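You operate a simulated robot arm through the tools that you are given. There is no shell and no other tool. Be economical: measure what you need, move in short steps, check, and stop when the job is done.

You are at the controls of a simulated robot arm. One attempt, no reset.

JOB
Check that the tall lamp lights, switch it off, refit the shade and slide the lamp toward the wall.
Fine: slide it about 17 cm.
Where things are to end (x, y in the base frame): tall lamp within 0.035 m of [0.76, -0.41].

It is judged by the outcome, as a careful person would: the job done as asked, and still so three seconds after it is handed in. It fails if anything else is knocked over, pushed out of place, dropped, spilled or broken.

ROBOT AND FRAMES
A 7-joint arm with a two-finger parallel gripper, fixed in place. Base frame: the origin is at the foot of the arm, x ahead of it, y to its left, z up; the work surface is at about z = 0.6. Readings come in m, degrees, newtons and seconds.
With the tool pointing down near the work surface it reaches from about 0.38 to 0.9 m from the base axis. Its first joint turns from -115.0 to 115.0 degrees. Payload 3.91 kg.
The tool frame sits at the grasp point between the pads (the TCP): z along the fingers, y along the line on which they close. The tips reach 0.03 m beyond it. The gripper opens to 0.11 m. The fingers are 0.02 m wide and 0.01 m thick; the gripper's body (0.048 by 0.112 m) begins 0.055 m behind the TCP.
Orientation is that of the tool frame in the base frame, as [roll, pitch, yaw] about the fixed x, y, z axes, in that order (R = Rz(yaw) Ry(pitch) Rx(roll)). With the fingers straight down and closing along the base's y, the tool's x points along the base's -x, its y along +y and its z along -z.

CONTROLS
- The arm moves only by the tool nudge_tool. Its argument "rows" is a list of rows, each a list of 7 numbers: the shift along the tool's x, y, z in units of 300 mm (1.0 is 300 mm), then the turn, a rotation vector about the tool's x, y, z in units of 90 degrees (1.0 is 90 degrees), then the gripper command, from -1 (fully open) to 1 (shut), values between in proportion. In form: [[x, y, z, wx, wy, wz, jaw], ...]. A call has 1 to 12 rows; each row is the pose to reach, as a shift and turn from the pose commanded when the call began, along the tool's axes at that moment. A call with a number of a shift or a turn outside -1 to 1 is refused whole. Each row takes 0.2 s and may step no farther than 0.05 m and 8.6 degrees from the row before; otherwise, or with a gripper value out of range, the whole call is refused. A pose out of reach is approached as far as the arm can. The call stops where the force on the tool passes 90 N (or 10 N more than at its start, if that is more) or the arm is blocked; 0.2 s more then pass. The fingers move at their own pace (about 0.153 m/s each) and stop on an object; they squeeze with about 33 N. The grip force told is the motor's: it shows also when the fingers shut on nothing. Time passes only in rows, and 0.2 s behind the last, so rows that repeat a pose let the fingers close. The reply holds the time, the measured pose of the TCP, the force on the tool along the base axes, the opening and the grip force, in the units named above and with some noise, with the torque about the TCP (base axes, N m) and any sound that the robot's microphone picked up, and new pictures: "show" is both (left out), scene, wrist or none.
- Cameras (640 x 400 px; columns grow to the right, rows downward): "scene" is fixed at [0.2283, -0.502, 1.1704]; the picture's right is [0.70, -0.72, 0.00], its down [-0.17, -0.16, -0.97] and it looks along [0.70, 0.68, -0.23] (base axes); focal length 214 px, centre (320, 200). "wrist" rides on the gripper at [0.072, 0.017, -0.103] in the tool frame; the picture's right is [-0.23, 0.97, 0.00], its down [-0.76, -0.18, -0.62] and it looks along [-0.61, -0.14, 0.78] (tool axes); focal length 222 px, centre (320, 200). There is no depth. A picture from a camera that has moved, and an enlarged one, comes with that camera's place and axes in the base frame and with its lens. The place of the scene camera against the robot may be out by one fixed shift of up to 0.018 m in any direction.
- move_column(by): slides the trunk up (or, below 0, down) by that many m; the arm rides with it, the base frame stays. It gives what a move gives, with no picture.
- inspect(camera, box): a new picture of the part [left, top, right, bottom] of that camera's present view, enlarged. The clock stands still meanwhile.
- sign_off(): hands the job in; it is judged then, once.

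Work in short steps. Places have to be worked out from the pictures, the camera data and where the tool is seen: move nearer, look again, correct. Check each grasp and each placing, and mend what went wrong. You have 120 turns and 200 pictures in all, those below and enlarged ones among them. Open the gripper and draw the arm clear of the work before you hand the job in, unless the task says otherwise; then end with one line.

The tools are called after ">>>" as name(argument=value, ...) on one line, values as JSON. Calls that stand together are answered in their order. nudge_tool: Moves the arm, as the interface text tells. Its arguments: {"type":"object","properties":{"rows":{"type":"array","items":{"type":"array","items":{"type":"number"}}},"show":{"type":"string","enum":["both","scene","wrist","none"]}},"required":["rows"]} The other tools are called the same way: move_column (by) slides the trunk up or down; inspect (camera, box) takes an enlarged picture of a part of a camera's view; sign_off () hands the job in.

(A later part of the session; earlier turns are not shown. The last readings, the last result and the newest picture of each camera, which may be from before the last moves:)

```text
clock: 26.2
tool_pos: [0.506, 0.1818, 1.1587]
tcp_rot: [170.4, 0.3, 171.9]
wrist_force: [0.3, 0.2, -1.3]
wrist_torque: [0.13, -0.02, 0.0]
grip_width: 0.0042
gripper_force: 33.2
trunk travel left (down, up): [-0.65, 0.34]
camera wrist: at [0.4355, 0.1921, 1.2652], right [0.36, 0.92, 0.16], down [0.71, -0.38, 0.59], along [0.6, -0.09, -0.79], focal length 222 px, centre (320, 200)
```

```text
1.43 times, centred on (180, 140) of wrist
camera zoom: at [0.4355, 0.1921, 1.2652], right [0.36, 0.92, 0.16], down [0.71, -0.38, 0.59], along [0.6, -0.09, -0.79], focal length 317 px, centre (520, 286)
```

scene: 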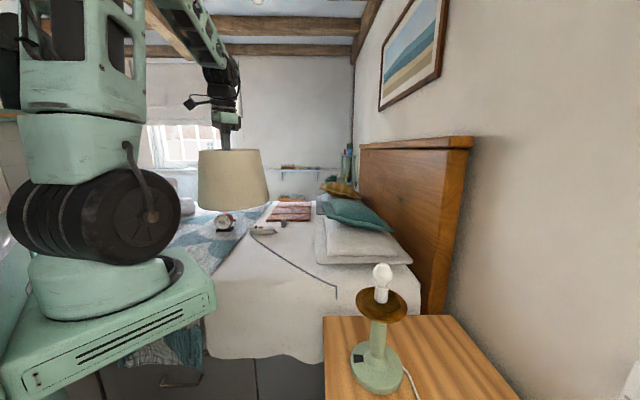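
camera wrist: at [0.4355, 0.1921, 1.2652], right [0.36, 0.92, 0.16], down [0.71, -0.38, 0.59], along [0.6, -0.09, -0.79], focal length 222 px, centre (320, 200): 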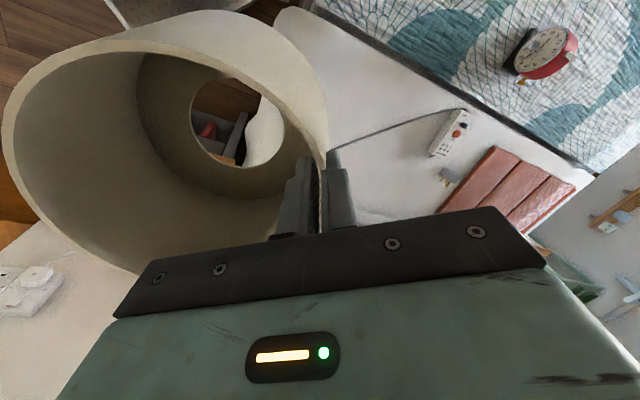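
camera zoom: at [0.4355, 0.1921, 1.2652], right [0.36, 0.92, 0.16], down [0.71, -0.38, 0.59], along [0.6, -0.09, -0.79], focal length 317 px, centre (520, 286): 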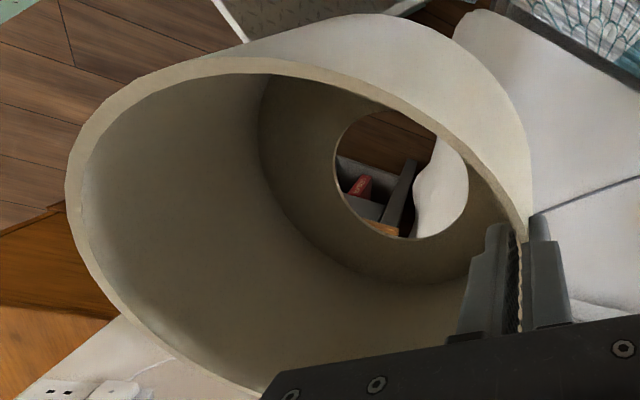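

Wrist and scene views disagree on whether the shade is tilted; zoom the rim in the scene view.

>>> inspect(camera="scene", box=[190, 120, 275, 175])

>>> inspect(camera="scene", box=[190, 170, 275, 225])

```text
7.27 times, centred on (232, 148) of scene
camera zoom: at [0.2283, -0.502, 1.1704], right [0.7, -0.72, 0.0], down [-0.17, -0.16, -0.97], along [0.7, 0.68, -0.23], focal length 1560 px, centre (956, 582)
```

zoom: 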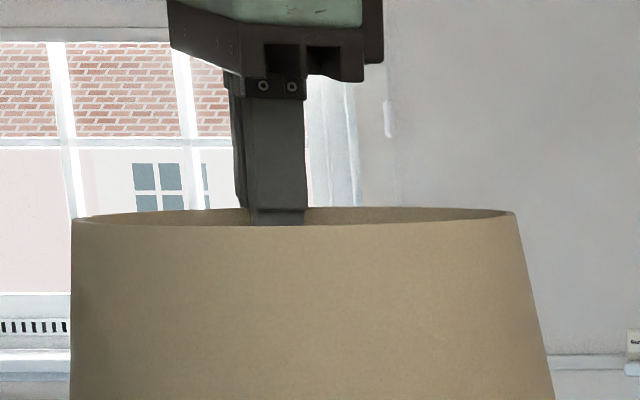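

```text
7.27 times, centred on (232, 198) of scene
camera zoom: at [0.2283, -0.502, 1.1704], right [0.7, -0.72, 0.0], down [-0.17, -0.16, -0.97], along [0.7, 0.68, -0.23], focal length 1560 px, centre (956, 218)
```

zoom: 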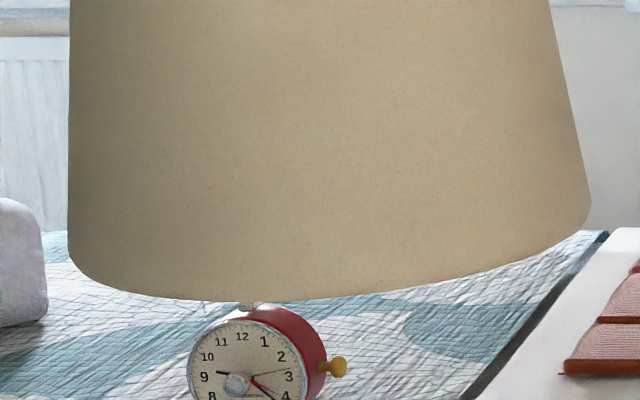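

Rim appears nearly level (≈3° droop on the far side), rim about at TCP height. Continue toward the lamp at this height.

>>> nudge_tool(rows=[[-0.076, -0.134, -0.023, 0, -0.0045, 0.0266, 1], [-0.153, -0.268, -0.045, 0, -0.009, 0.0531, 1], [-0.229, -0.402, -0.068, 0, -0.0135, 0.0797, 1], [-0.306, -0.536, -0.091, 0, -0.018, 0.1063, 1], [-0.382, -0.67, -0.114, 0, -0.0225, 0.133, 1], [-0.459, -0.804, -0.136, 0, -0.027, 0.1594, 1], [-0.535, -0.9375, -0.159, 0, -0.0315, 0.186, 1]])

```text
clock: 27.8
tool_pos: [0.6273, -0.1194, 1.1576]
tcp_rot: [170.3, 0.3, 155.1]
wrist_force: [0.2, -0.1, -0.8]
wrist_torque: [0.07, -0.08, -0.02]
grip_width: 0.0043
gripper_force: 33.1
trunk travel left (down, up): [-0.65, 0.34]
camera wrist: at [0.5615, -0.0888, 1.2623], right [0.61, 0.77, 0.17], down [0.57, -0.57, 0.59], along [0.55, -0.27, -0.79], focal length 222 px, centre (320, 200)
```

scene: 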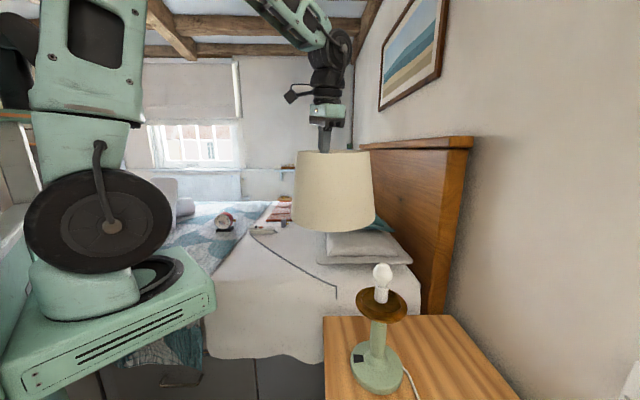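
wrist: 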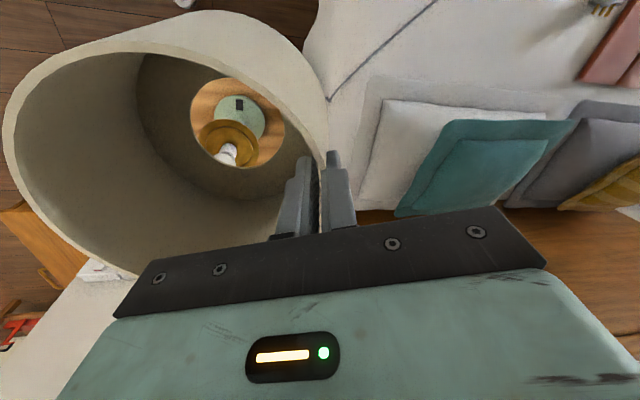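

The lamp is visible through the hole. Check the shade's tilt in the scene view now that it is closer to image centre.

>>> inspect(camera="scene", box=[280, 130, 400, 240])

>>> inspect(camera="wrist", box=[160, 50, 320, 190])

```text
3.64 times, centred on (340, 185) of scene
camera zoom: at [0.2283, -0.502, 1.1704], right [0.7, -0.72, 0.0], down [-0.17, -0.16, -0.97], along [0.7, 0.68, -0.23], focal length 780 px, centre (247, 254)
```

zoom: 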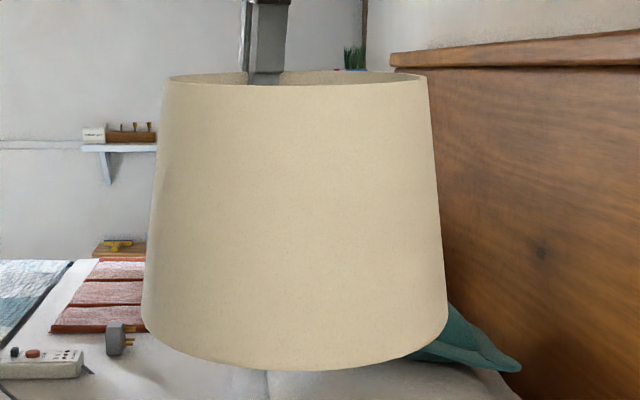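

```text
2.86 times, centred on (240, 120) of wrist
camera zoom: at [0.5615, -0.0888, 1.2623], right [0.61, 0.77, 0.17], down [0.57, -0.57, 0.59], along [0.55, -0.27, -0.79], focal length 635 px, centre (549, 429)
```

zoom: 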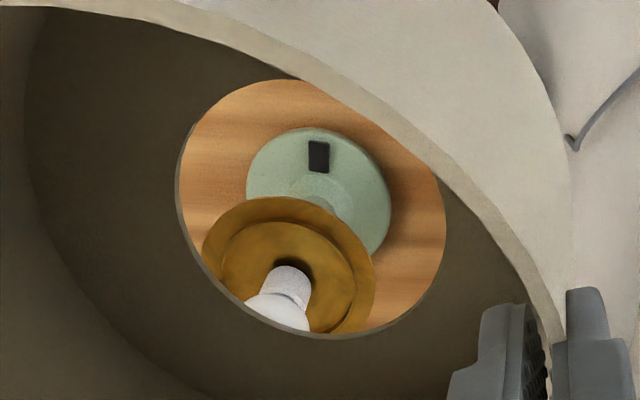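

Shade is level, ~0.15 m tall with a ~0.10 m hole; gallery's inner ring ~0.087 and flange ~0.115 at z≈0.81, lamp axis (0.631, -0.291). Move the hole over the axis at the present height.

>>> nudge_tool(rows=[[-0.087, -0.085, -0.015, 0, 0, 0, 1], [-0.173, -0.171, -0.029, 0, 0, 0, 1], [-0.259, -0.256, -0.044, 0, 0, 0, 1]])

>>> inspect(camera="wrist", box=[160, 50, 320, 190])

>>> inspect(camera="scene", box=[300, 120, 460, 400])

```text
clock: 28.6
tool_pos: [0.6628, -0.2198, 1.1593]
tcp_rot: [170.3, 0.1, 155.0]
wrist_force: [0.4, 0.1, -1.1]
wrist_torque: [0.06, -0.04, -0.01]
grip_width: 0.0042
gripper_force: 32.9
trunk travel left (down, up): [-0.65, 0.34]
camera wrist: at [0.5974, -0.1895, 1.2639], right [0.61, 0.77, 0.17], down [0.57, -0.58, 0.59], along [0.55, -0.27, -0.79], focal length 222 px, centre (320, 200)
```

scene: 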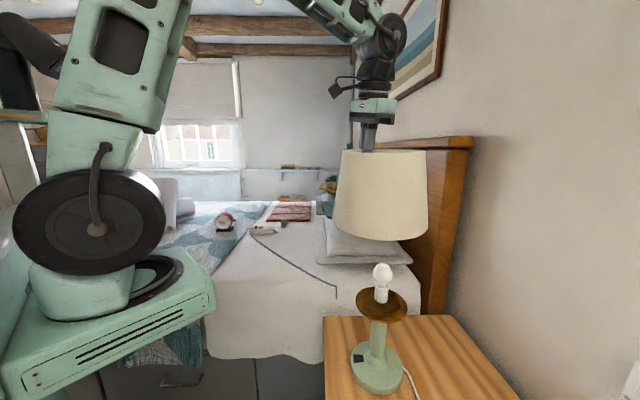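
wrist: 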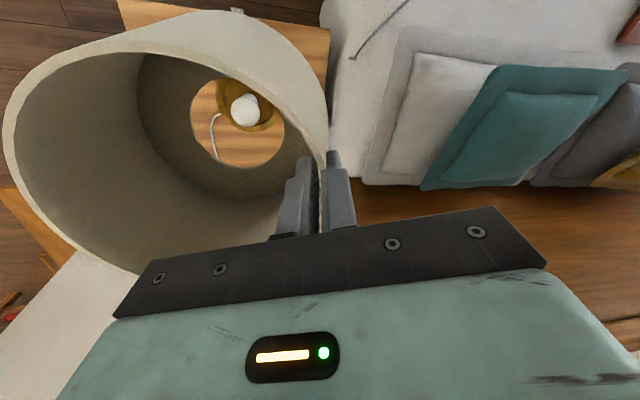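

```text
2.86 times, centred on (240, 120) of wrist
camera zoom: at [0.5974, -0.1895, 1.2639], right [0.61, 0.77, 0.17], down [0.57, -0.58, 0.59], along [0.55, -0.27, -0.79], focal length 635 px, centre (549, 429)
```

zoom: 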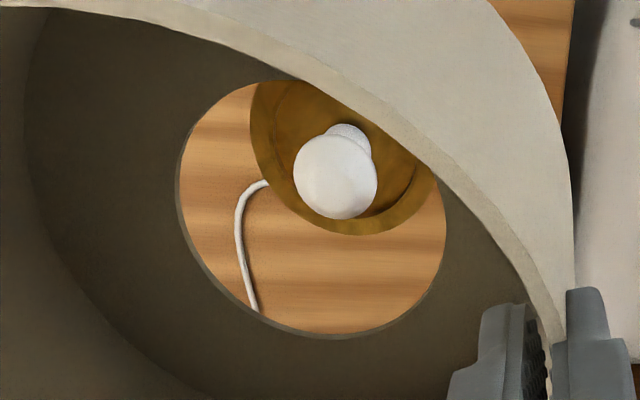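

```text
1.43 times, centred on (380, 260) of scene
camera zoom: at [0.2283, -0.502, 1.1704], right [0.7, -0.72, 0.0], down [-0.17, -0.16, -0.97], along [0.7, 0.68, -0.23], focal length 306 px, centre (234, 114)
```

zoom: 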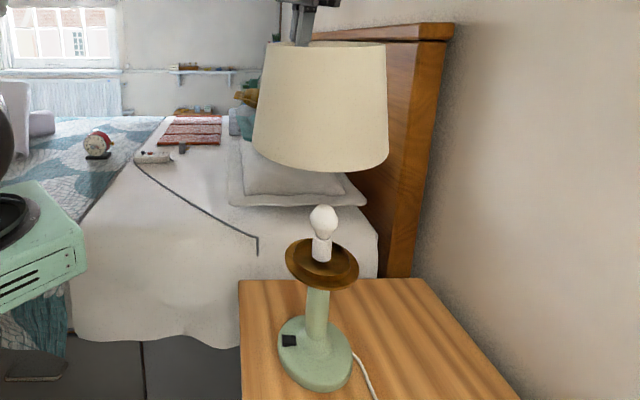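

Both views say the hole should go about (+0.006, -0.012). Correct and lower 6 cm, to near the bulb top.

>>> nudge_tool(rows=[[-0.035, -0.027, -0.005, 0, 0, 0, 1], [-0.035, -0.044, 0.095, 0, 0, 0, 1], [-0.035, -0.061, 0.192, 0, 0, 0, 1]])

>>> inspect(camera="wrist", box=[160, 50, 320, 190])

>>> inspect(camera="scene", box=[320, 150, 460, 320])

```text
clock: 29.4
tool_pos: [0.6688, -0.2346, 1.101]
tcp_rot: [170.3, 0.3, 154.8]
wrist_force: [0.2, -0.7, -0.6]
wrist_torque: [0.04, -0.03, 0.0]
grip_width: 0.0047
gripper_force: 32.7
trunk travel left (down, up): [-0.65, 0.34]
camera wrist: at [0.6037, -0.204, 1.206], right [0.61, 0.77, 0.17], down [0.57, -0.58, 0.59], along [0.55, -0.27, -0.79], focal length 222 px, centre (320, 200)
```

scene: 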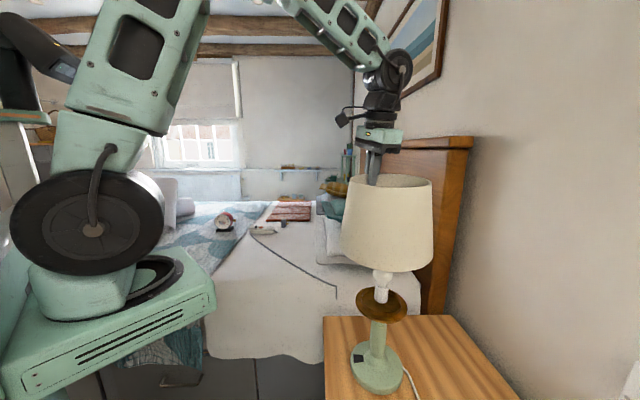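
wrist: 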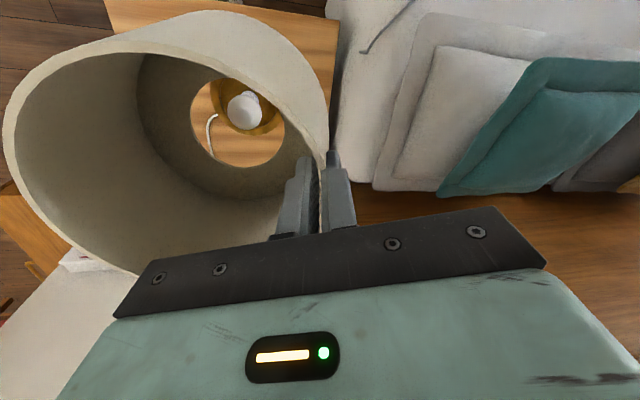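

```text
2.86 times, centred on (240, 120) of wrist
camera zoom: at [0.6037, -0.204, 1.206], right [0.61, 0.77, 0.17], down [0.57, -0.58, 0.59], along [0.55, -0.27, -0.79], focal length 635 px, centre (549, 429)
```

zoom: 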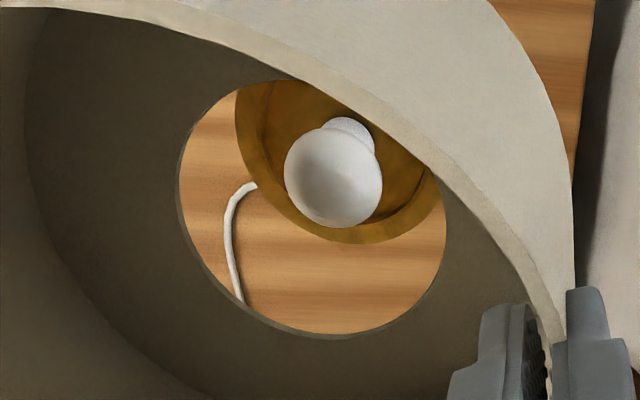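

```text
2.35 times, centred on (390, 235) of scene
camera zoom: at [0.2283, -0.502, 1.1704], right [0.7, -0.72, 0.0], down [-0.17, -0.16, -0.97], along [0.7, 0.68, -0.23], focal length 505 px, centre (155, 118)
```

zoom: 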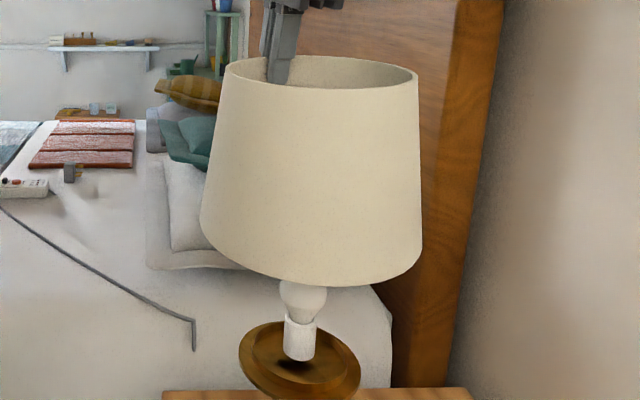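

Aligned within a few mm in both views. Lower 9 cm so the ring goes down past the bulb, then re-check.

>>> nudge_tool(rows=[[0, -0.017, 0.1, 0, 0, 0, 1], [0, -0.034, 0.197, 0, 0, 0, 1], [0, -0.05, 0.296, 0, 0, 0, 1]])

>>> inspect(camera="wrist", box=[160, 50, 320, 190])

>>> inspect(camera="scene", box=[320, 200, 460, 370])

```text
clock: 30.2
tool_pos: [0.6688, -0.2331, 1.0077]
tcp_rot: [170.3, 0.3, 155.0]
wrist_force: [0.0, 0.3, -0.4]
wrist_torque: [0.07, -0.05, 0.0]
grip_width: 0.0043
gripper_force: 33.0
trunk travel left (down, up): [-0.65, 0.34]
camera wrist: at [0.6033, -0.2031, 1.1135], right [0.61, 0.77, 0.17], down [0.57, -0.58, 0.59], along [0.55, -0.27, -0.79], focal length 222 px, centre (320, 200)
```

scene: 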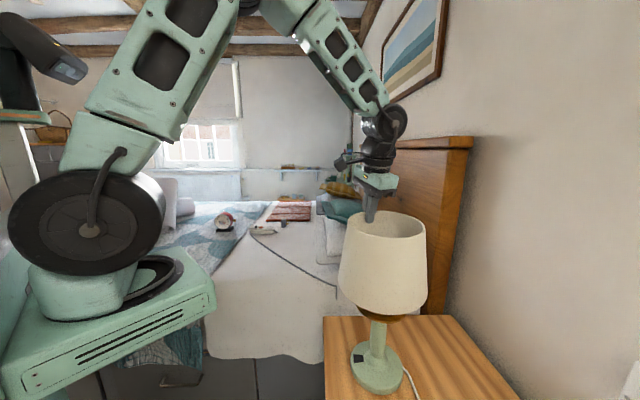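
wrist: 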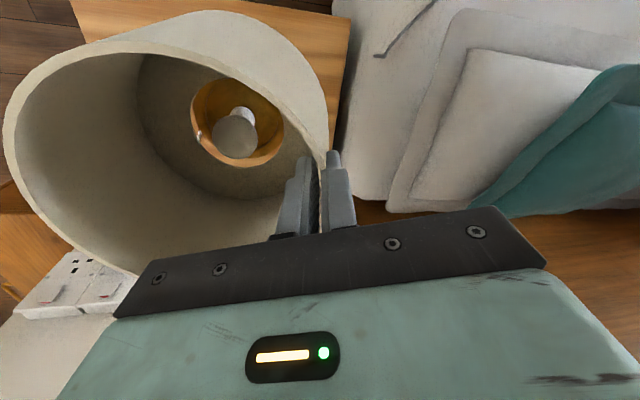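

```text
2.86 times, centred on (240, 120) of wrist
camera zoom: at [0.6033, -0.2031, 1.1135], right [0.61, 0.77, 0.17], down [0.57, -0.58, 0.59], along [0.55, -0.27, -0.79], focal length 635 px, centre (549, 429)
```

zoom: 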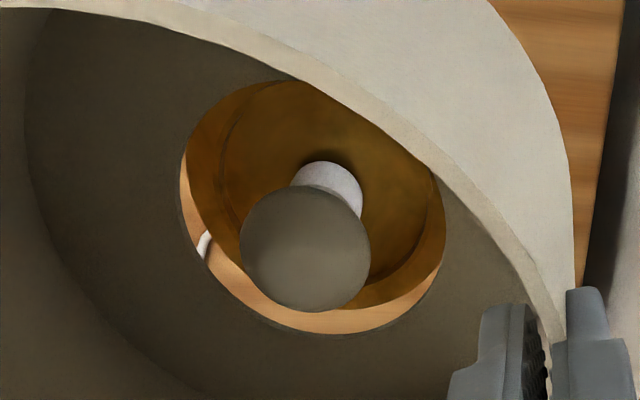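

```text
2.35 times, centred on (390, 285) of scene
camera zoom: at [0.2283, -0.502, 1.1704], right [0.7, -0.72, 0.0], down [-0.17, -0.16, -0.97], along [0.7, 0.68, -0.23], focal length 505 px, centre (155, 0)
```

zoom: 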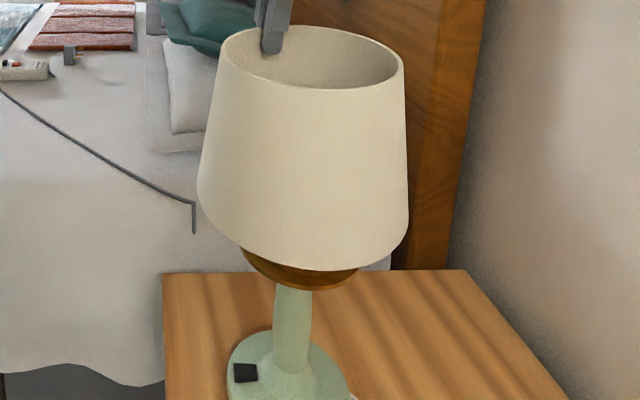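

Ring is just above the gallery and well centred. Lower gently in small steps.

>>> nudge_tool(rows=[[0, -0.0056, 0.0329, 0, 0, 0, 1], [0, -0.0084, 0.0493, 0, 0, 0, 1], [0, -0.0112, 0.0657, 0, 0, 0, 1], [0, -0.014, 0.082, 0, 0, 0, 1]])

>>> inspect(camera="wrist", box=[160, 50, 320, 190])

>>> inspect(camera="scene", box=[320, 220, 460, 390])

```text
clock: 31.2
tool_pos: [0.6707, -0.2347, 0.9814]
tcp_rot: [170.4, 0.2, 154.9]
wrist_force: [-0.6, -0.4, -0.1]
wrist_torque: [0.08, -0.03, -0.01]
grip_width: 0.0042
gripper_force: 32.4
trunk travel left (down, up): [-0.65, 0.34]
camera wrist: at [0.6052, -0.2054, 1.087], right [0.61, 0.77, 0.17], down [0.57, -0.58, 0.59], along [0.55, -0.27, -0.79], focal length 222 px, centre (320, 200)
```

scene: 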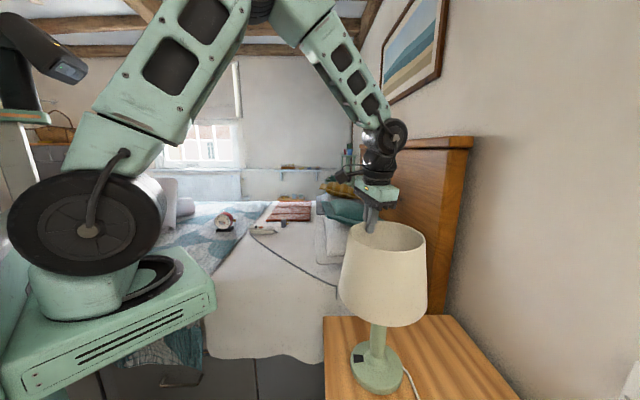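
wrist: 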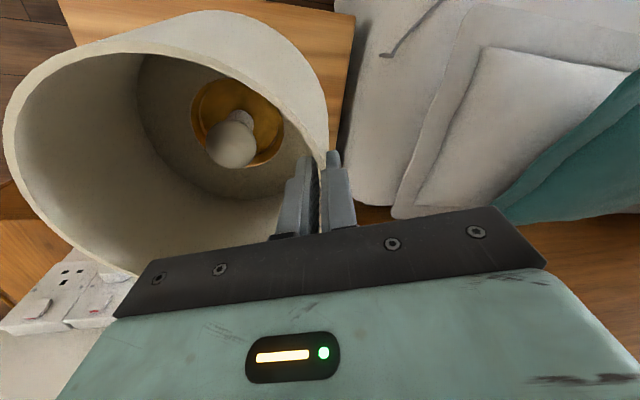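

```text
2.86 times, centred on (240, 120) of wrist
camera zoom: at [0.6052, -0.2054, 1.087], right [0.61, 0.77, 0.17], down [0.57, -0.58, 0.59], along [0.55, -0.27, -0.79], focal length 635 px, centre (549, 429)
```

zoom: 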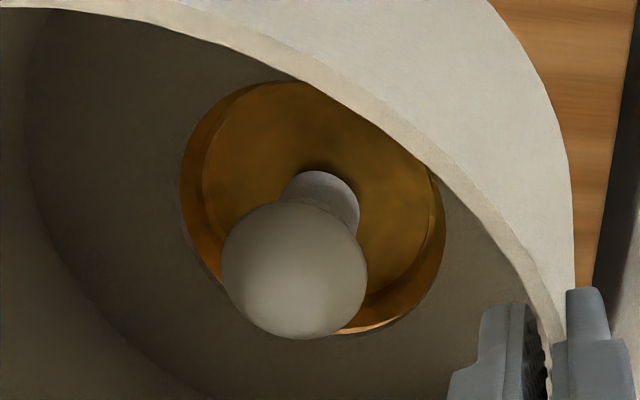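

```text
2.35 times, centred on (390, 305) of scene
camera zoom: at [0.2283, -0.502, 1.1704], right [0.7, -0.72, 0.0], down [-0.17, -0.16, -0.97], along [0.7, 0.68, -0.23], focal length 505 px, centre (155, -47)
```

zoom: 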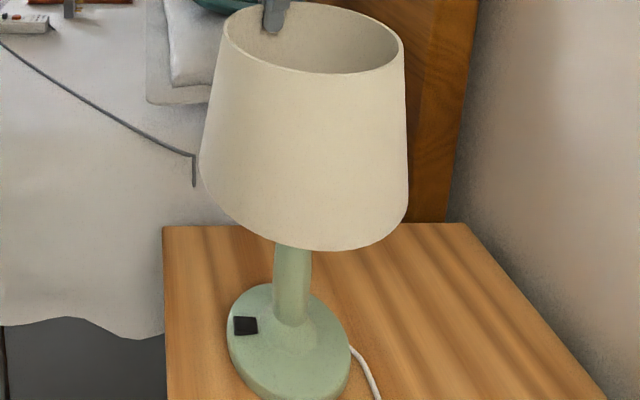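

No contact yet; hole frames the gallery's inner ring nicely. Continue down in 4 mm steps.

>>> nudge_tool(rows=[[0, -0.0022, 0.0131, 0, 0, 0, 1], [0, -0.0044, 0.0263, 0, 0, 0, 1], [0, -0.0067, 0.0394, 0, 0, 0, 1]])

>>> inspect(camera="wrist", box=[160, 50, 320, 190])

```text
clock: 32.0
tool_pos: [0.6716, -0.2351, 0.9709]
tcp_rot: [170.3, 0.2, 155.1]
wrist_force: [0.3, 0.0, -1.5]
wrist_torque: [0.08, -0.08, 0.0]
grip_width: 0.0041
gripper_force: 32.8
trunk travel left (down, up): [-0.65, 0.34]
camera wrist: at [0.6059, -0.2046, 1.0757], right [0.61, 0.77, 0.17], down [0.57, -0.58, 0.59], along [0.55, -0.26, -0.79], focal length 222 px, centre (320, 200)
```

scene: 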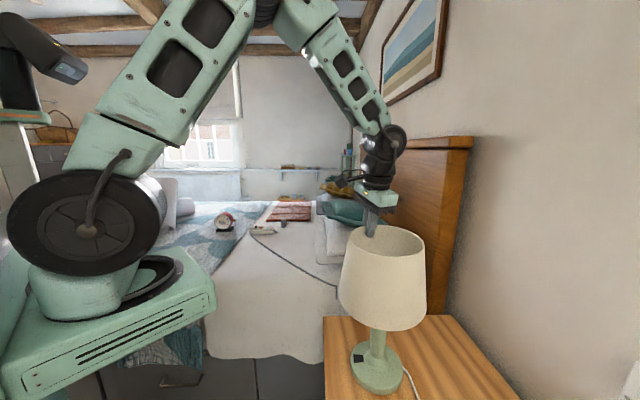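
wrist: 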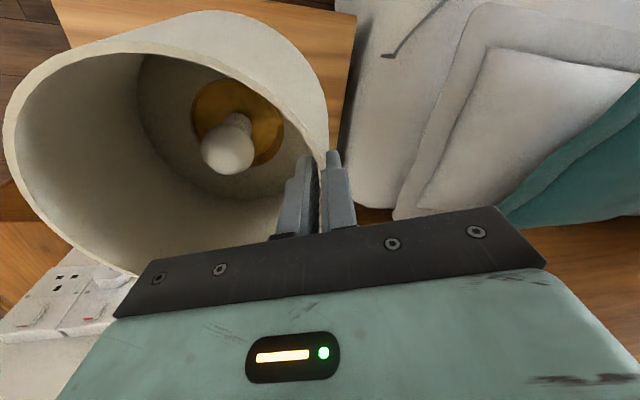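

```text
2.86 times, centred on (240, 120) of wrist
camera zoom: at [0.6059, -0.2046, 1.0757], right [0.61, 0.77, 0.17], down [0.57, -0.58, 0.59], along [0.55, -0.26, -0.79], focal length 635 px, centre (549, 429)
```

zoom: 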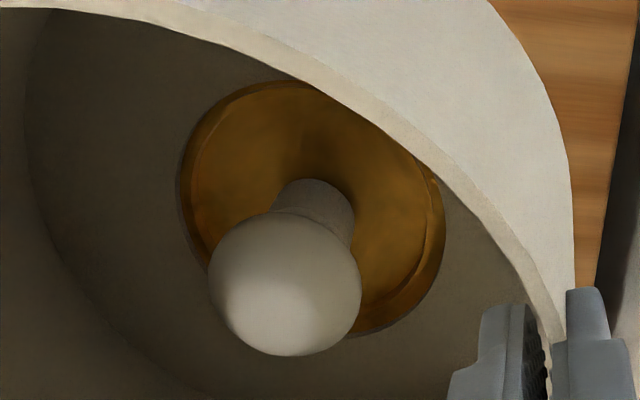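

Still free and centred; keep lowering.

>>> nudge_tool(rows=[[0, -0.0022, 0.0131, 0, 0, 0, 1], [0, -0.0044, 0.0263, 0, 0, 0, 1]], show="none")

>>> inspect(camera="wrist", box=[160, 50, 320, 190])

>>> inspect(camera="scene", box=[320, 220, 460, 390])

```text
clock: 32.6
tool_pos: [0.6709, -0.2343, 0.9629]
tcp_rot: [170.3, 0.2, 154.9]
wrist_force: [-0.4, -0.2, -1.3]
wrist_torque: [0.09, -0.06, -0.02]
grip_width: 0.0043
gripper_force: 33.3
trunk travel left (down, up): [-0.65, 0.34]
```

```text
2.86 times, centred on (240, 120) of wrist
camera zoom: at [0.6057, -0.2042, 1.0683], right [0.61, 0.77, 0.17], down [0.57, -0.58, 0.59], along [0.55, -0.27, -0.79], focal length 635 px, centre (549, 429)
```

zoom: 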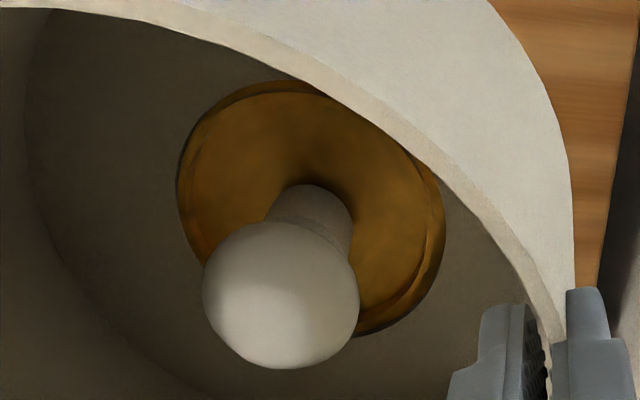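

```text
2.35 times, centred on (390, 305) of scene
camera zoom: at [0.2283, -0.502, 1.1704], right [0.7, -0.72, 0.0], down [-0.17, -0.16, -0.97], along [0.7, 0.68, -0.23], focal length 505 px, centre (155, -47)
```

zoom: 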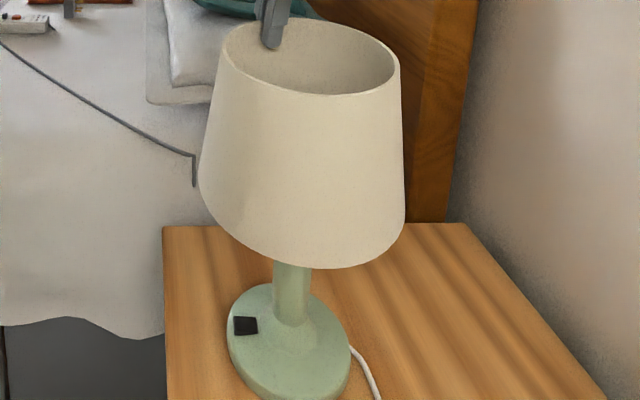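

Nudge 2 mm toward -x and keep lowering in small steps, watching force.

>>> nudge_tool(rows=[[0.005, -0.006, 0.0, 0, 0, 0, 1], [0.005, -0.008, 0.0131, 0, 0, 0, 1], [0.005, -0.0104, 0.0263, 0, 0, 0, 1]], show="none")

>>> inspect(camera="wrist", box=[160, 50, 320, 190])

```text
clock: 33.4
tool_pos: [0.6714, -0.2337, 0.9563]
tcp_rot: [170.3, 0.5, 155.0]
wrist_force: [2.0, 4.5, 11.9]
wrist_torque: [-0.2, 0.76, -0.21]
grip_width: 0.0042
gripper_force: 33.1
trunk travel left (down, up): [-0.65, 0.34]
```

```text
2.86 times, centred on (240, 120) of wrist
camera zoom: at [0.6051, -0.2049, 1.061], right [0.61, 0.77, 0.17], down [0.57, -0.58, 0.59], along [0.55, -0.26, -0.79], focal length 635 px, centre (549, 429)
```

zoom: 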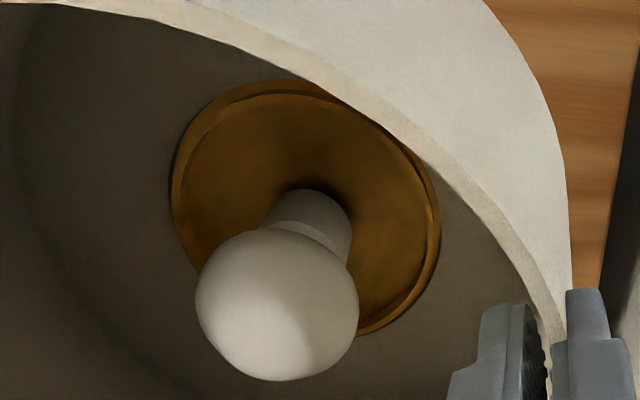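

Contact at 12 N. Zoom in to judge whether the ring is seated around the gallery's step.

>>> inspect(camera="wrist", box=[195, 70, 285, 150])

>>> inspect(camera="scene", box=[330, 220, 440, 390])

```text
5.00 times, centred on (240, 110) of wrist
camera zoom: at [0.6051, -0.2049, 1.061], right [0.61, 0.77, 0.17], down [0.57, -0.58, 0.59], along [0.55, -0.26, -0.79], focal length 1111 px, centre (720, 650)
```

zoom: 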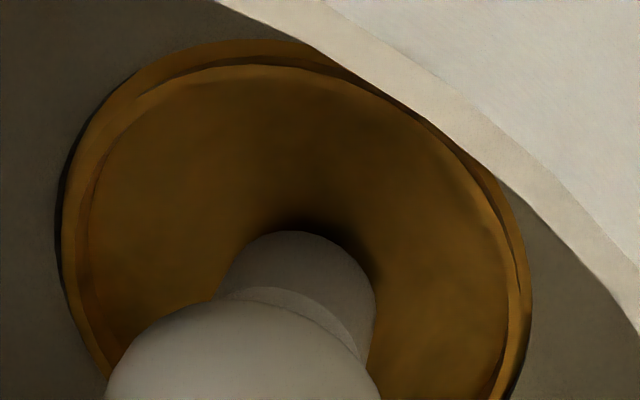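

```text
2.35 times, centred on (385, 305) of scene
camera zoom: at [0.2283, -0.502, 1.1704], right [0.7, -0.72, 0.0], down [-0.17, -0.16, -0.97], along [0.7, 0.68, -0.23], focal length 505 px, centre (167, -47)
```

zoom: 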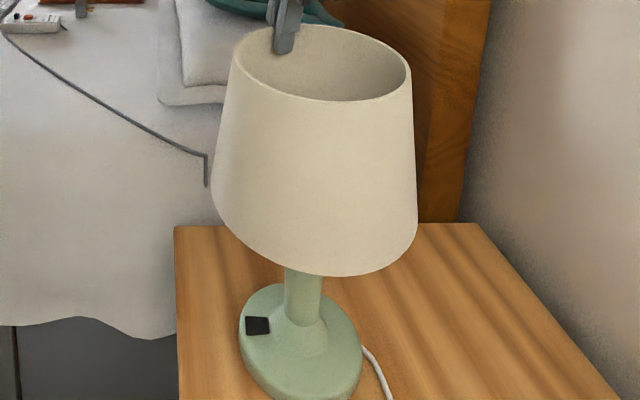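

The step ring appears fully inside the hole with contact made – it looks seated. Release by opening a little and check that the shade stays.

>>> nudge_tool(rows=[[0, 0, 0, 0, 0, 0, 0.8], [0, 0, 0, 0, 0, 0, 0.5], [0, 0, 0, 0, 0, 0, 0.3], [0, 0, 0, 0, 0, 0, 0.3]])

>>> inspect(camera="wrist", box=[195, 70, 285, 150])

>>> inspect(camera="scene", box=[330, 220, 440, 390])

```text
clock: 34.4
tool_pos: [0.6697, -0.2366, 0.9541]
tcp_rot: [170.4, 0.2, 154.9]
wrist_force: [-0.1, -0.2, 0.4]
wrist_torque: [-0.01, -0.01, 0.02]
grip_width: 0.0386
gripper_force: 0.0
trunk travel left (down, up): [-0.65, 0.34]
camera wrist: at [0.6047, -0.2059, 1.0598], right [0.61, 0.77, 0.17], down [0.57, -0.58, 0.59], along [0.55, -0.27, -0.79], focal length 222 px, centre (320, 200)
```

scene: 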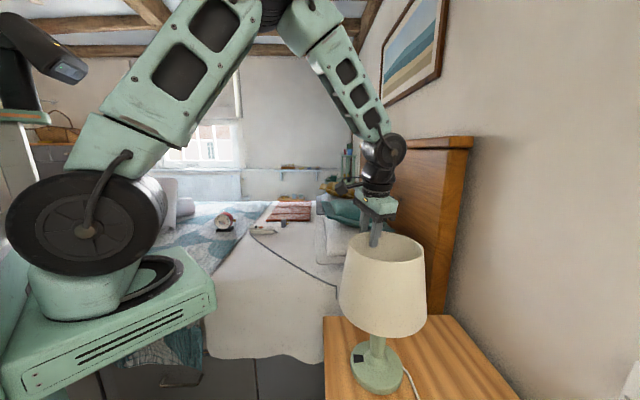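
wrist: 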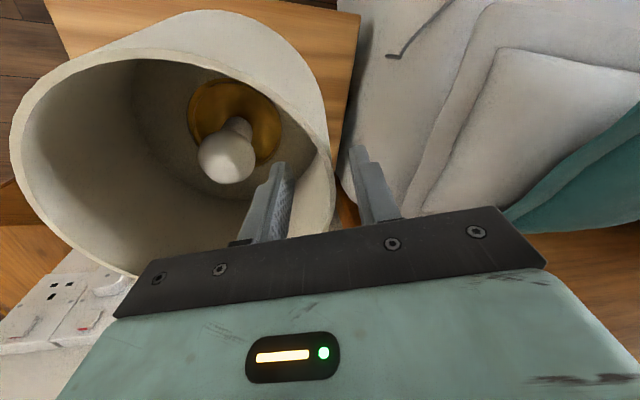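

```text
5.00 times, centred on (240, 110) of wrist
camera zoom: at [0.6047, -0.2059, 1.0598], right [0.61, 0.77, 0.17], down [0.57, -0.58, 0.59], along [0.55, -0.27, -0.79], focal length 1111 px, centre (720, 650)
```

zoom: 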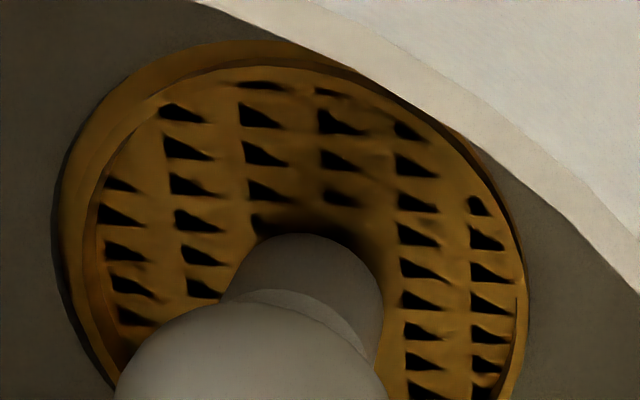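

```text
2.35 times, centred on (385, 305) of scene
camera zoom: at [0.2283, -0.502, 1.1704], right [0.7, -0.72, 0.0], down [-0.17, -0.16, -0.97], along [0.7, 0.68, -0.23], focal length 505 px, centre (167, -47)
```

zoom: 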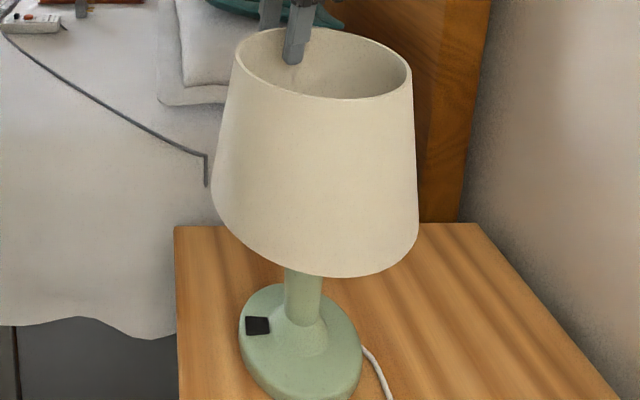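

Shade stays level and centred. Retract up along the finger axis.

>>> nudge_tool(rows=[[0, 0, -0.06, 0, 0, 0, 0.3], [0, 0, -0.16, 0, 0, 0, 0.3], [0, 0, -0.3, 0, 0, 0, 0.3], [0, 0, -0.45, 0, 0, 0, 0.3], [0, 0, -0.6, 0.055, 0, 0, 0.3], [0, 0, -0.7, 0.108, 0, 0, 0.3]])

>>> inspect(camera="scene", box=[310, 210, 480, 400])

```text
clock: 35.8
tool_pos: [0.6554, -0.2681, 1.1614]
tcp_rot: [-179.9, 0.3, 154.9]
wrist_force: [0.0, -0.2, -0.7]
wrist_torque: [-0.01, 0.01, 0.01]
grip_width: 0.0385
gripper_force: 0.1
trunk travel left (down, up): [-0.65, 0.34]
camera wrist: at [0.5971, -0.2217, 1.2651], right [0.62, 0.79, 0.0], down [0.61, -0.48, 0.63], along [0.49, -0.39, -0.78], focal length 222 px, centre (320, 200)
```

scene: 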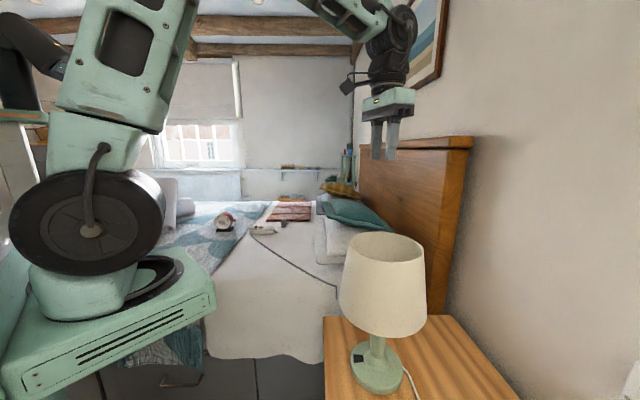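
wrist: 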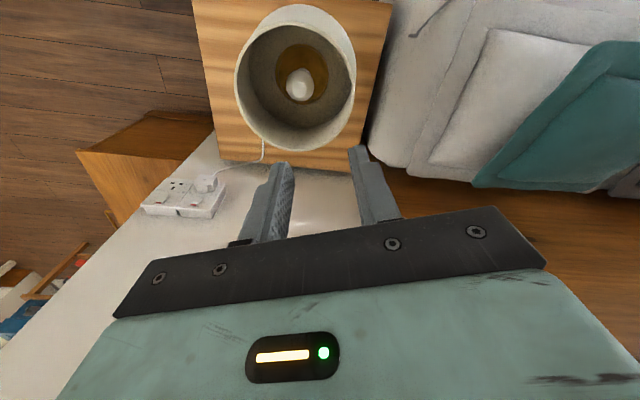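

```text
2.11 times, centred on (395, 305) of scene
camera zoom: at [0.2283, -0.502, 1.1704], right [0.7, -0.72, 0.0], down [-0.17, -0.16, -0.97], along [0.7, 0.68, -0.23], focal length 452 px, centre (162, -21)
```

zoom: 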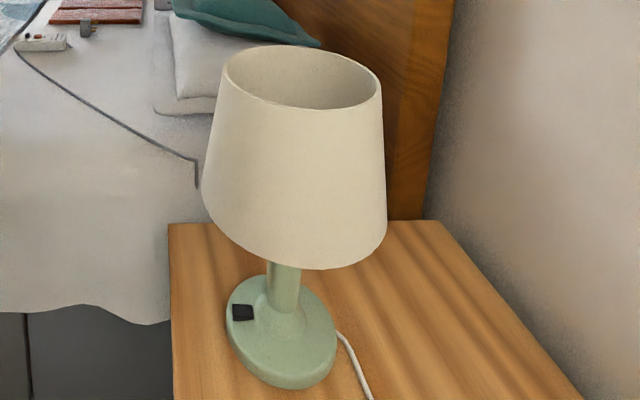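

Shade is refitted. Required push is along the wall normal n≈(0.71,-0.70) by ~0.17 m. I'll push low on the base with two spread fingers, tilted, from the -n side; first move off and yaw to that direction.

>>> nudge_tool(rows=[[0.116, 0.082, 0, 0, 0, 0.055, -0.27], [0.232, 0.164, 0, 0, 0, 0.11, -0.27], [0.349, 0.245, 0, 0, 0, 0.165, -0.27], [0.465, 0.327, 0.05, 0, 0, 0.222, -0.27], [0.465, 0.327, 0.2, 0, 0, 0.222, -0.27]], show="none")

```text
clock: 37.0
tool_pos: [0.5704, -0.1177, 1.102]
tcp_rot: [179.9, 0.3, 134.9]
wrist_force: [0.3, -0.4, -0.1]
wrist_torque: [-0.04, 0.0, -0.01]
grip_width: 0.0695
gripper_force: 0.1
trunk travel left (down, up): [-0.65, 0.34]
```

Now tilt 35° toward the wall while lowering.

>>> nudge_tool(rows=[[0, 0, 0.1, 0, -0.078, 0, -0.27], [0, 0, 0.2, 0, -0.156, 0, -0.27], [0, 0, 0.3, 0, -0.234, 0, -0.27], [0, 0, 0.4, 0, -0.312, 0, -0.27], [0, 0, 0.5, 0, -0.389, 0, -0.27], [0, 0, 0.65, 0, -0.389, 0, -0.27], [0, 0, 0.8, 0, -0.389, 0, -0.27]])

```text
clock: 38.6
tool_pos: [0.5705, -0.1194, 0.8624]
tcp_rot: [179.7, 35.2, 134.8]
wrist_force: [-1.0, -1.1, 0.5]
wrist_torque: [0.02, 0.0, 0.03]
grip_width: 0.0697
gripper_force: 0.0
out of reach, approached as far as the arm can: row 6
trunk travel left (down, up): [-0.65, 0.34]
camera wrist: at [0.4994, -0.0223, 0.9059], right [0.82, 0.56, 0.13], down [0.06, -0.31, 0.95], along [0.57, -0.77, -0.29], focal length 222 px, centre (320, 200)
```

scene: 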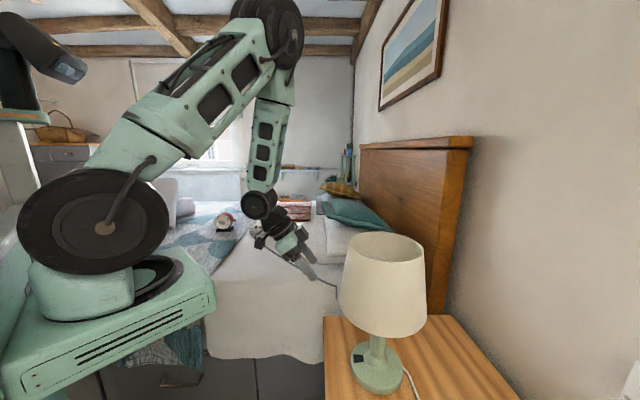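
wrist: 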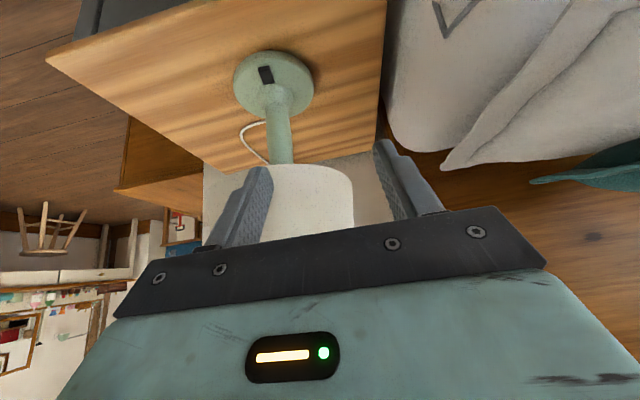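

Clear view, pose reachable. Lower to the start position ~4 cm behind the base, centred on its axis.

>>> nudge_tool(rows=[[0.051, -0.042, 0.112, 0, 0, 0, -0.27], [0.102, -0.084, 0.223, 0, 0, 0, -0.27], [0.153, -0.126, 0.335, 0, 0, 0, -0.27], [0.203, -0.167, 0.447, 0, 0, 0, -0.27], [0.254, -0.209, 0.558, 0, 0, 0, -0.27], [0.305, -0.251, 0.67, 0, 0, 0, -0.27]])

```text
clock: 40.0
tool_pos: [0.5489, -0.2004, 0.6497]
tcp_rot: [179.6, 35.7, 134.9]
wrist_force: [0.0, -0.5, -0.2]
wrist_torque: [-0.01, 0.02, 0.01]
grip_width: 0.0701
gripper_force: 0.2
trunk travel left (down, up): [-0.65, 0.34]
camera wrist: at [0.4768, -0.1054, 0.6925], right [0.82, 0.56, 0.14], down [0.05, -0.31, 0.95], along [0.57, -0.77, -0.28], focal length 222 px, centre (320, 200)
```

scene: 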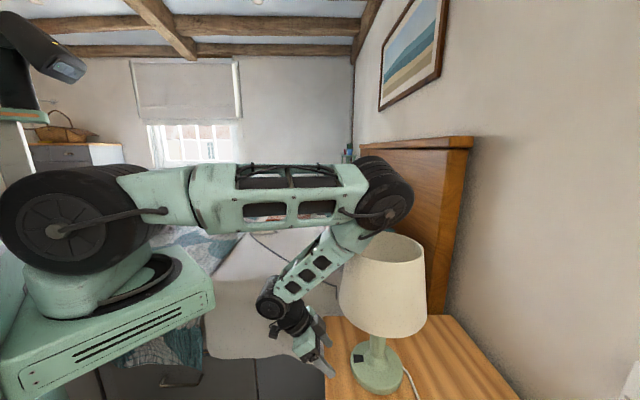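
wrist: 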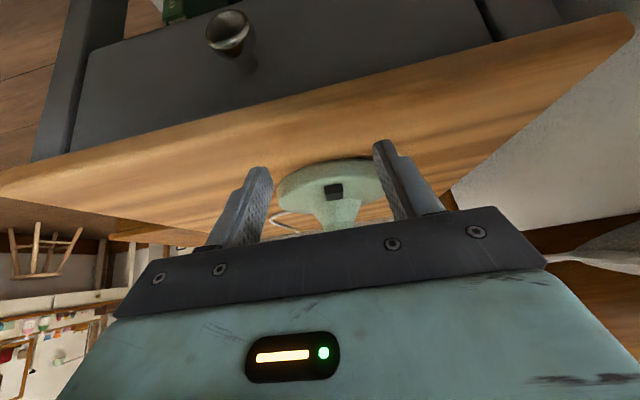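

The forearm/elbow passes close to the shade. Zoom to judge clearance.

>>> inspect(camera="scene", box=[250, 140, 460, 400])

>>> inspect(camera="wrist", box=[220, 120, 460, 250])

```text
1.54 times, centred on (355, 270) of scene
camera zoom: at [0.2283, -0.502, 1.1704], right [0.7, -0.72, 0.0], down [-0.17, -0.16, -0.97], along [0.7, 0.68, -0.23], focal length 330 px, centre (266, 92)
```

zoom: 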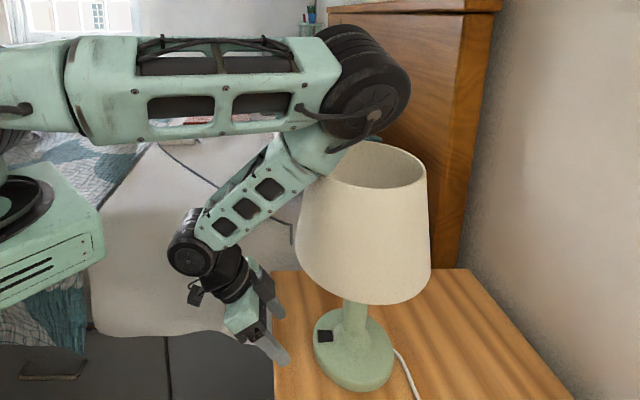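

```text
2.67 times, centred on (340, 185) of wrist
camera zoom: at [0.4768, -0.1054, 0.6925], right [0.82, 0.56, 0.14], down [0.05, -0.31, 0.95], along [0.57, -0.77, -0.28], focal length 592 px, centre (267, 240)
```

zoom: 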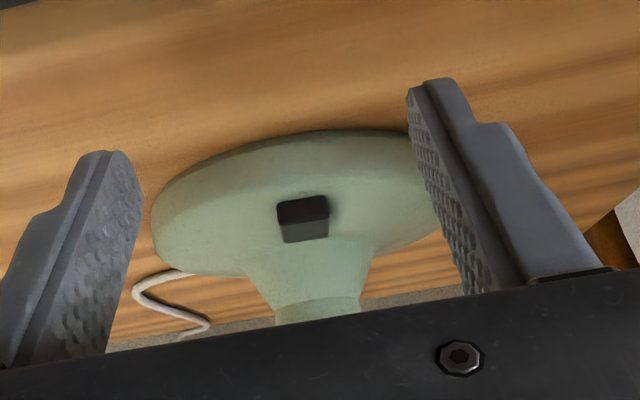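

Too tight: I'll back off and raise the trunk so the elbow stays high over the lamp while pushing.

>>> nudge_tool(rows=[[0, 0, -0.11, 0, 0, 0, -0.27], [0, 0, -0.22, 0, 0, 0, -0.27], [0, 0, -0.33, 0, 0, 0, -0.27]], show="scene")

```text
clock: 40.8
tool_pos: [0.5094, -0.1623, 0.7186]
tcp_rot: [180.0, 35.2, 134.9]
wrist_force: [0.8, 0.0, 0.7]
wrist_torque: [0.0, -0.01, 0.0]
grip_width: 0.0699
gripper_force: 0.0
out of reach, approached as far as the arm can: row 3
trunk travel left (down, up): [-0.65, 0.34]
```

scene: 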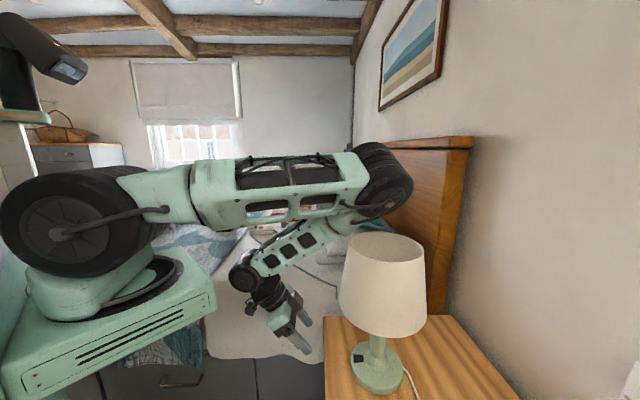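

Now raise the trunk 0.3 m.

>>> move_column(by=0.3)

```text
clock: 43.8
tool_pos: [0.5095, -0.162, 1.0191]
tcp_rot: [180.0, 35.2, 135.0]
wrist_force: [0.7, -0.3, 0.0]
wrist_torque: [-0.03, -0.01, 0.0]
grip_width: 0.07
gripper_force: 0.1
trunk travel left (down, up): [-0.95, 0.04]
```

Lower the tool straight down 0.3 m with the trunk raised.

>>> nudge_tool(rows=[[0.082, 0, 0.117, 0, 0, 0, -0.27], [0.164, 0, 0.234, 0, 0, 0, -0.27], [0.246, 0, 0.351, 0, 0, 0, -0.27], [0.328, 0, 0.468, 0, 0, 0, -0.27], [0.41, 0, 0.585, 0, 0, 0, -0.27], [0.492, 0, 0.702, 0, 0, 0, -0.27], [0.574, 0, 0.819, 0, 0, 0, -0.27]])

```text
clock: 45.6
tool_pos: [0.5604, -0.1927, 0.7462]
tcp_rot: [178.5, 40.2, 134.1]
wrist_force: [0.4, -0.2, -0.1]
wrist_torque: [0.01, 0.0, 0.02]
grip_width: 0.0699
gripper_force: 0.1
trunk travel left (down, up): [-0.95, 0.04]
stopped in row 7: the arm was blocked; the commanded pose is now the measured one
camera wrist: at [0.4862, -0.095, 0.7785], right [0.81, 0.56, 0.16], down [-0.01, -0.26, 0.96], along [0.59, -0.78, -0.21], focal length 222 px, centre (320, 200)
```

scene: 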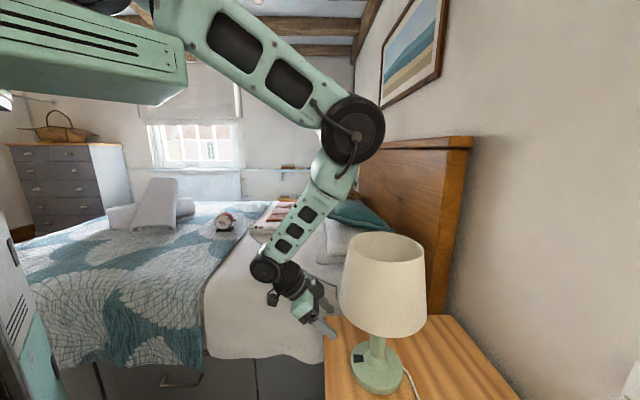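
wrist: 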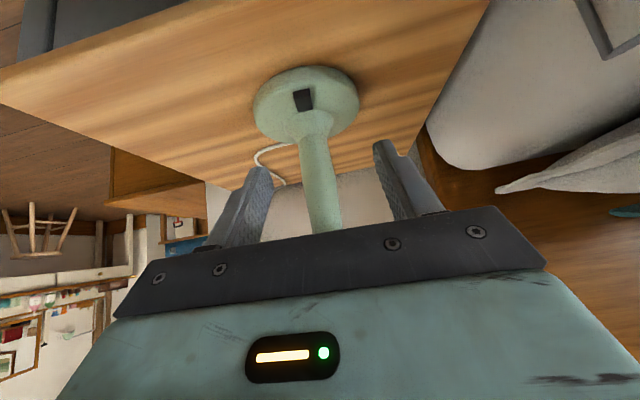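

The arm hit a joint/fold limit slightly; the tool is at (0.560,-0.193,0.746), tilted 40°, tip still ~10 cm behind the lamp axis. Lower from here.

>>> nudge_tool(rows=[[0.064, 0, 0.077, 0, 0, 0, -0.27], [0.129, 0, 0.153, 0, 0, 0, -0.27], [0.193, 0, 0.23, 0, 0, 0, -0.27]])

```text
clock: 46.4
tool_pos: [0.6666, -0.2454, 0.7334]
tcp_rot: [173.7, 49.6, 130.5]
wrist_force: [0.4, -0.4, 1.1]
wrist_torque: [0.01, 0.02, -0.01]
grip_width: 0.0698
gripper_force: 0.0
trunk travel left (down, up): [-0.95, 0.04]
stopped in row 3: the arm was blocked; the commanded pose is now the measured one
camera wrist: at [0.5885, -0.1442, 0.7461], right [0.78, 0.58, 0.24], down [-0.16, -0.19, 0.97], along [0.61, -0.79, -0.05], focal length 222 px, centre (320, 200)
```

scene: 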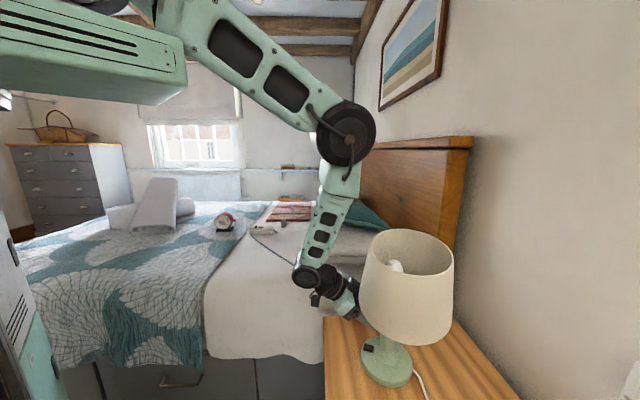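
wrist: 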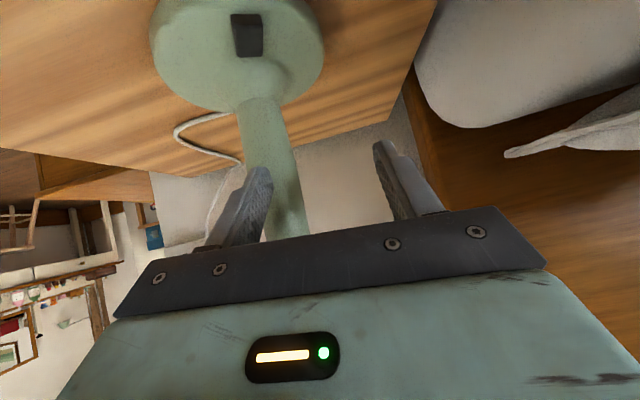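

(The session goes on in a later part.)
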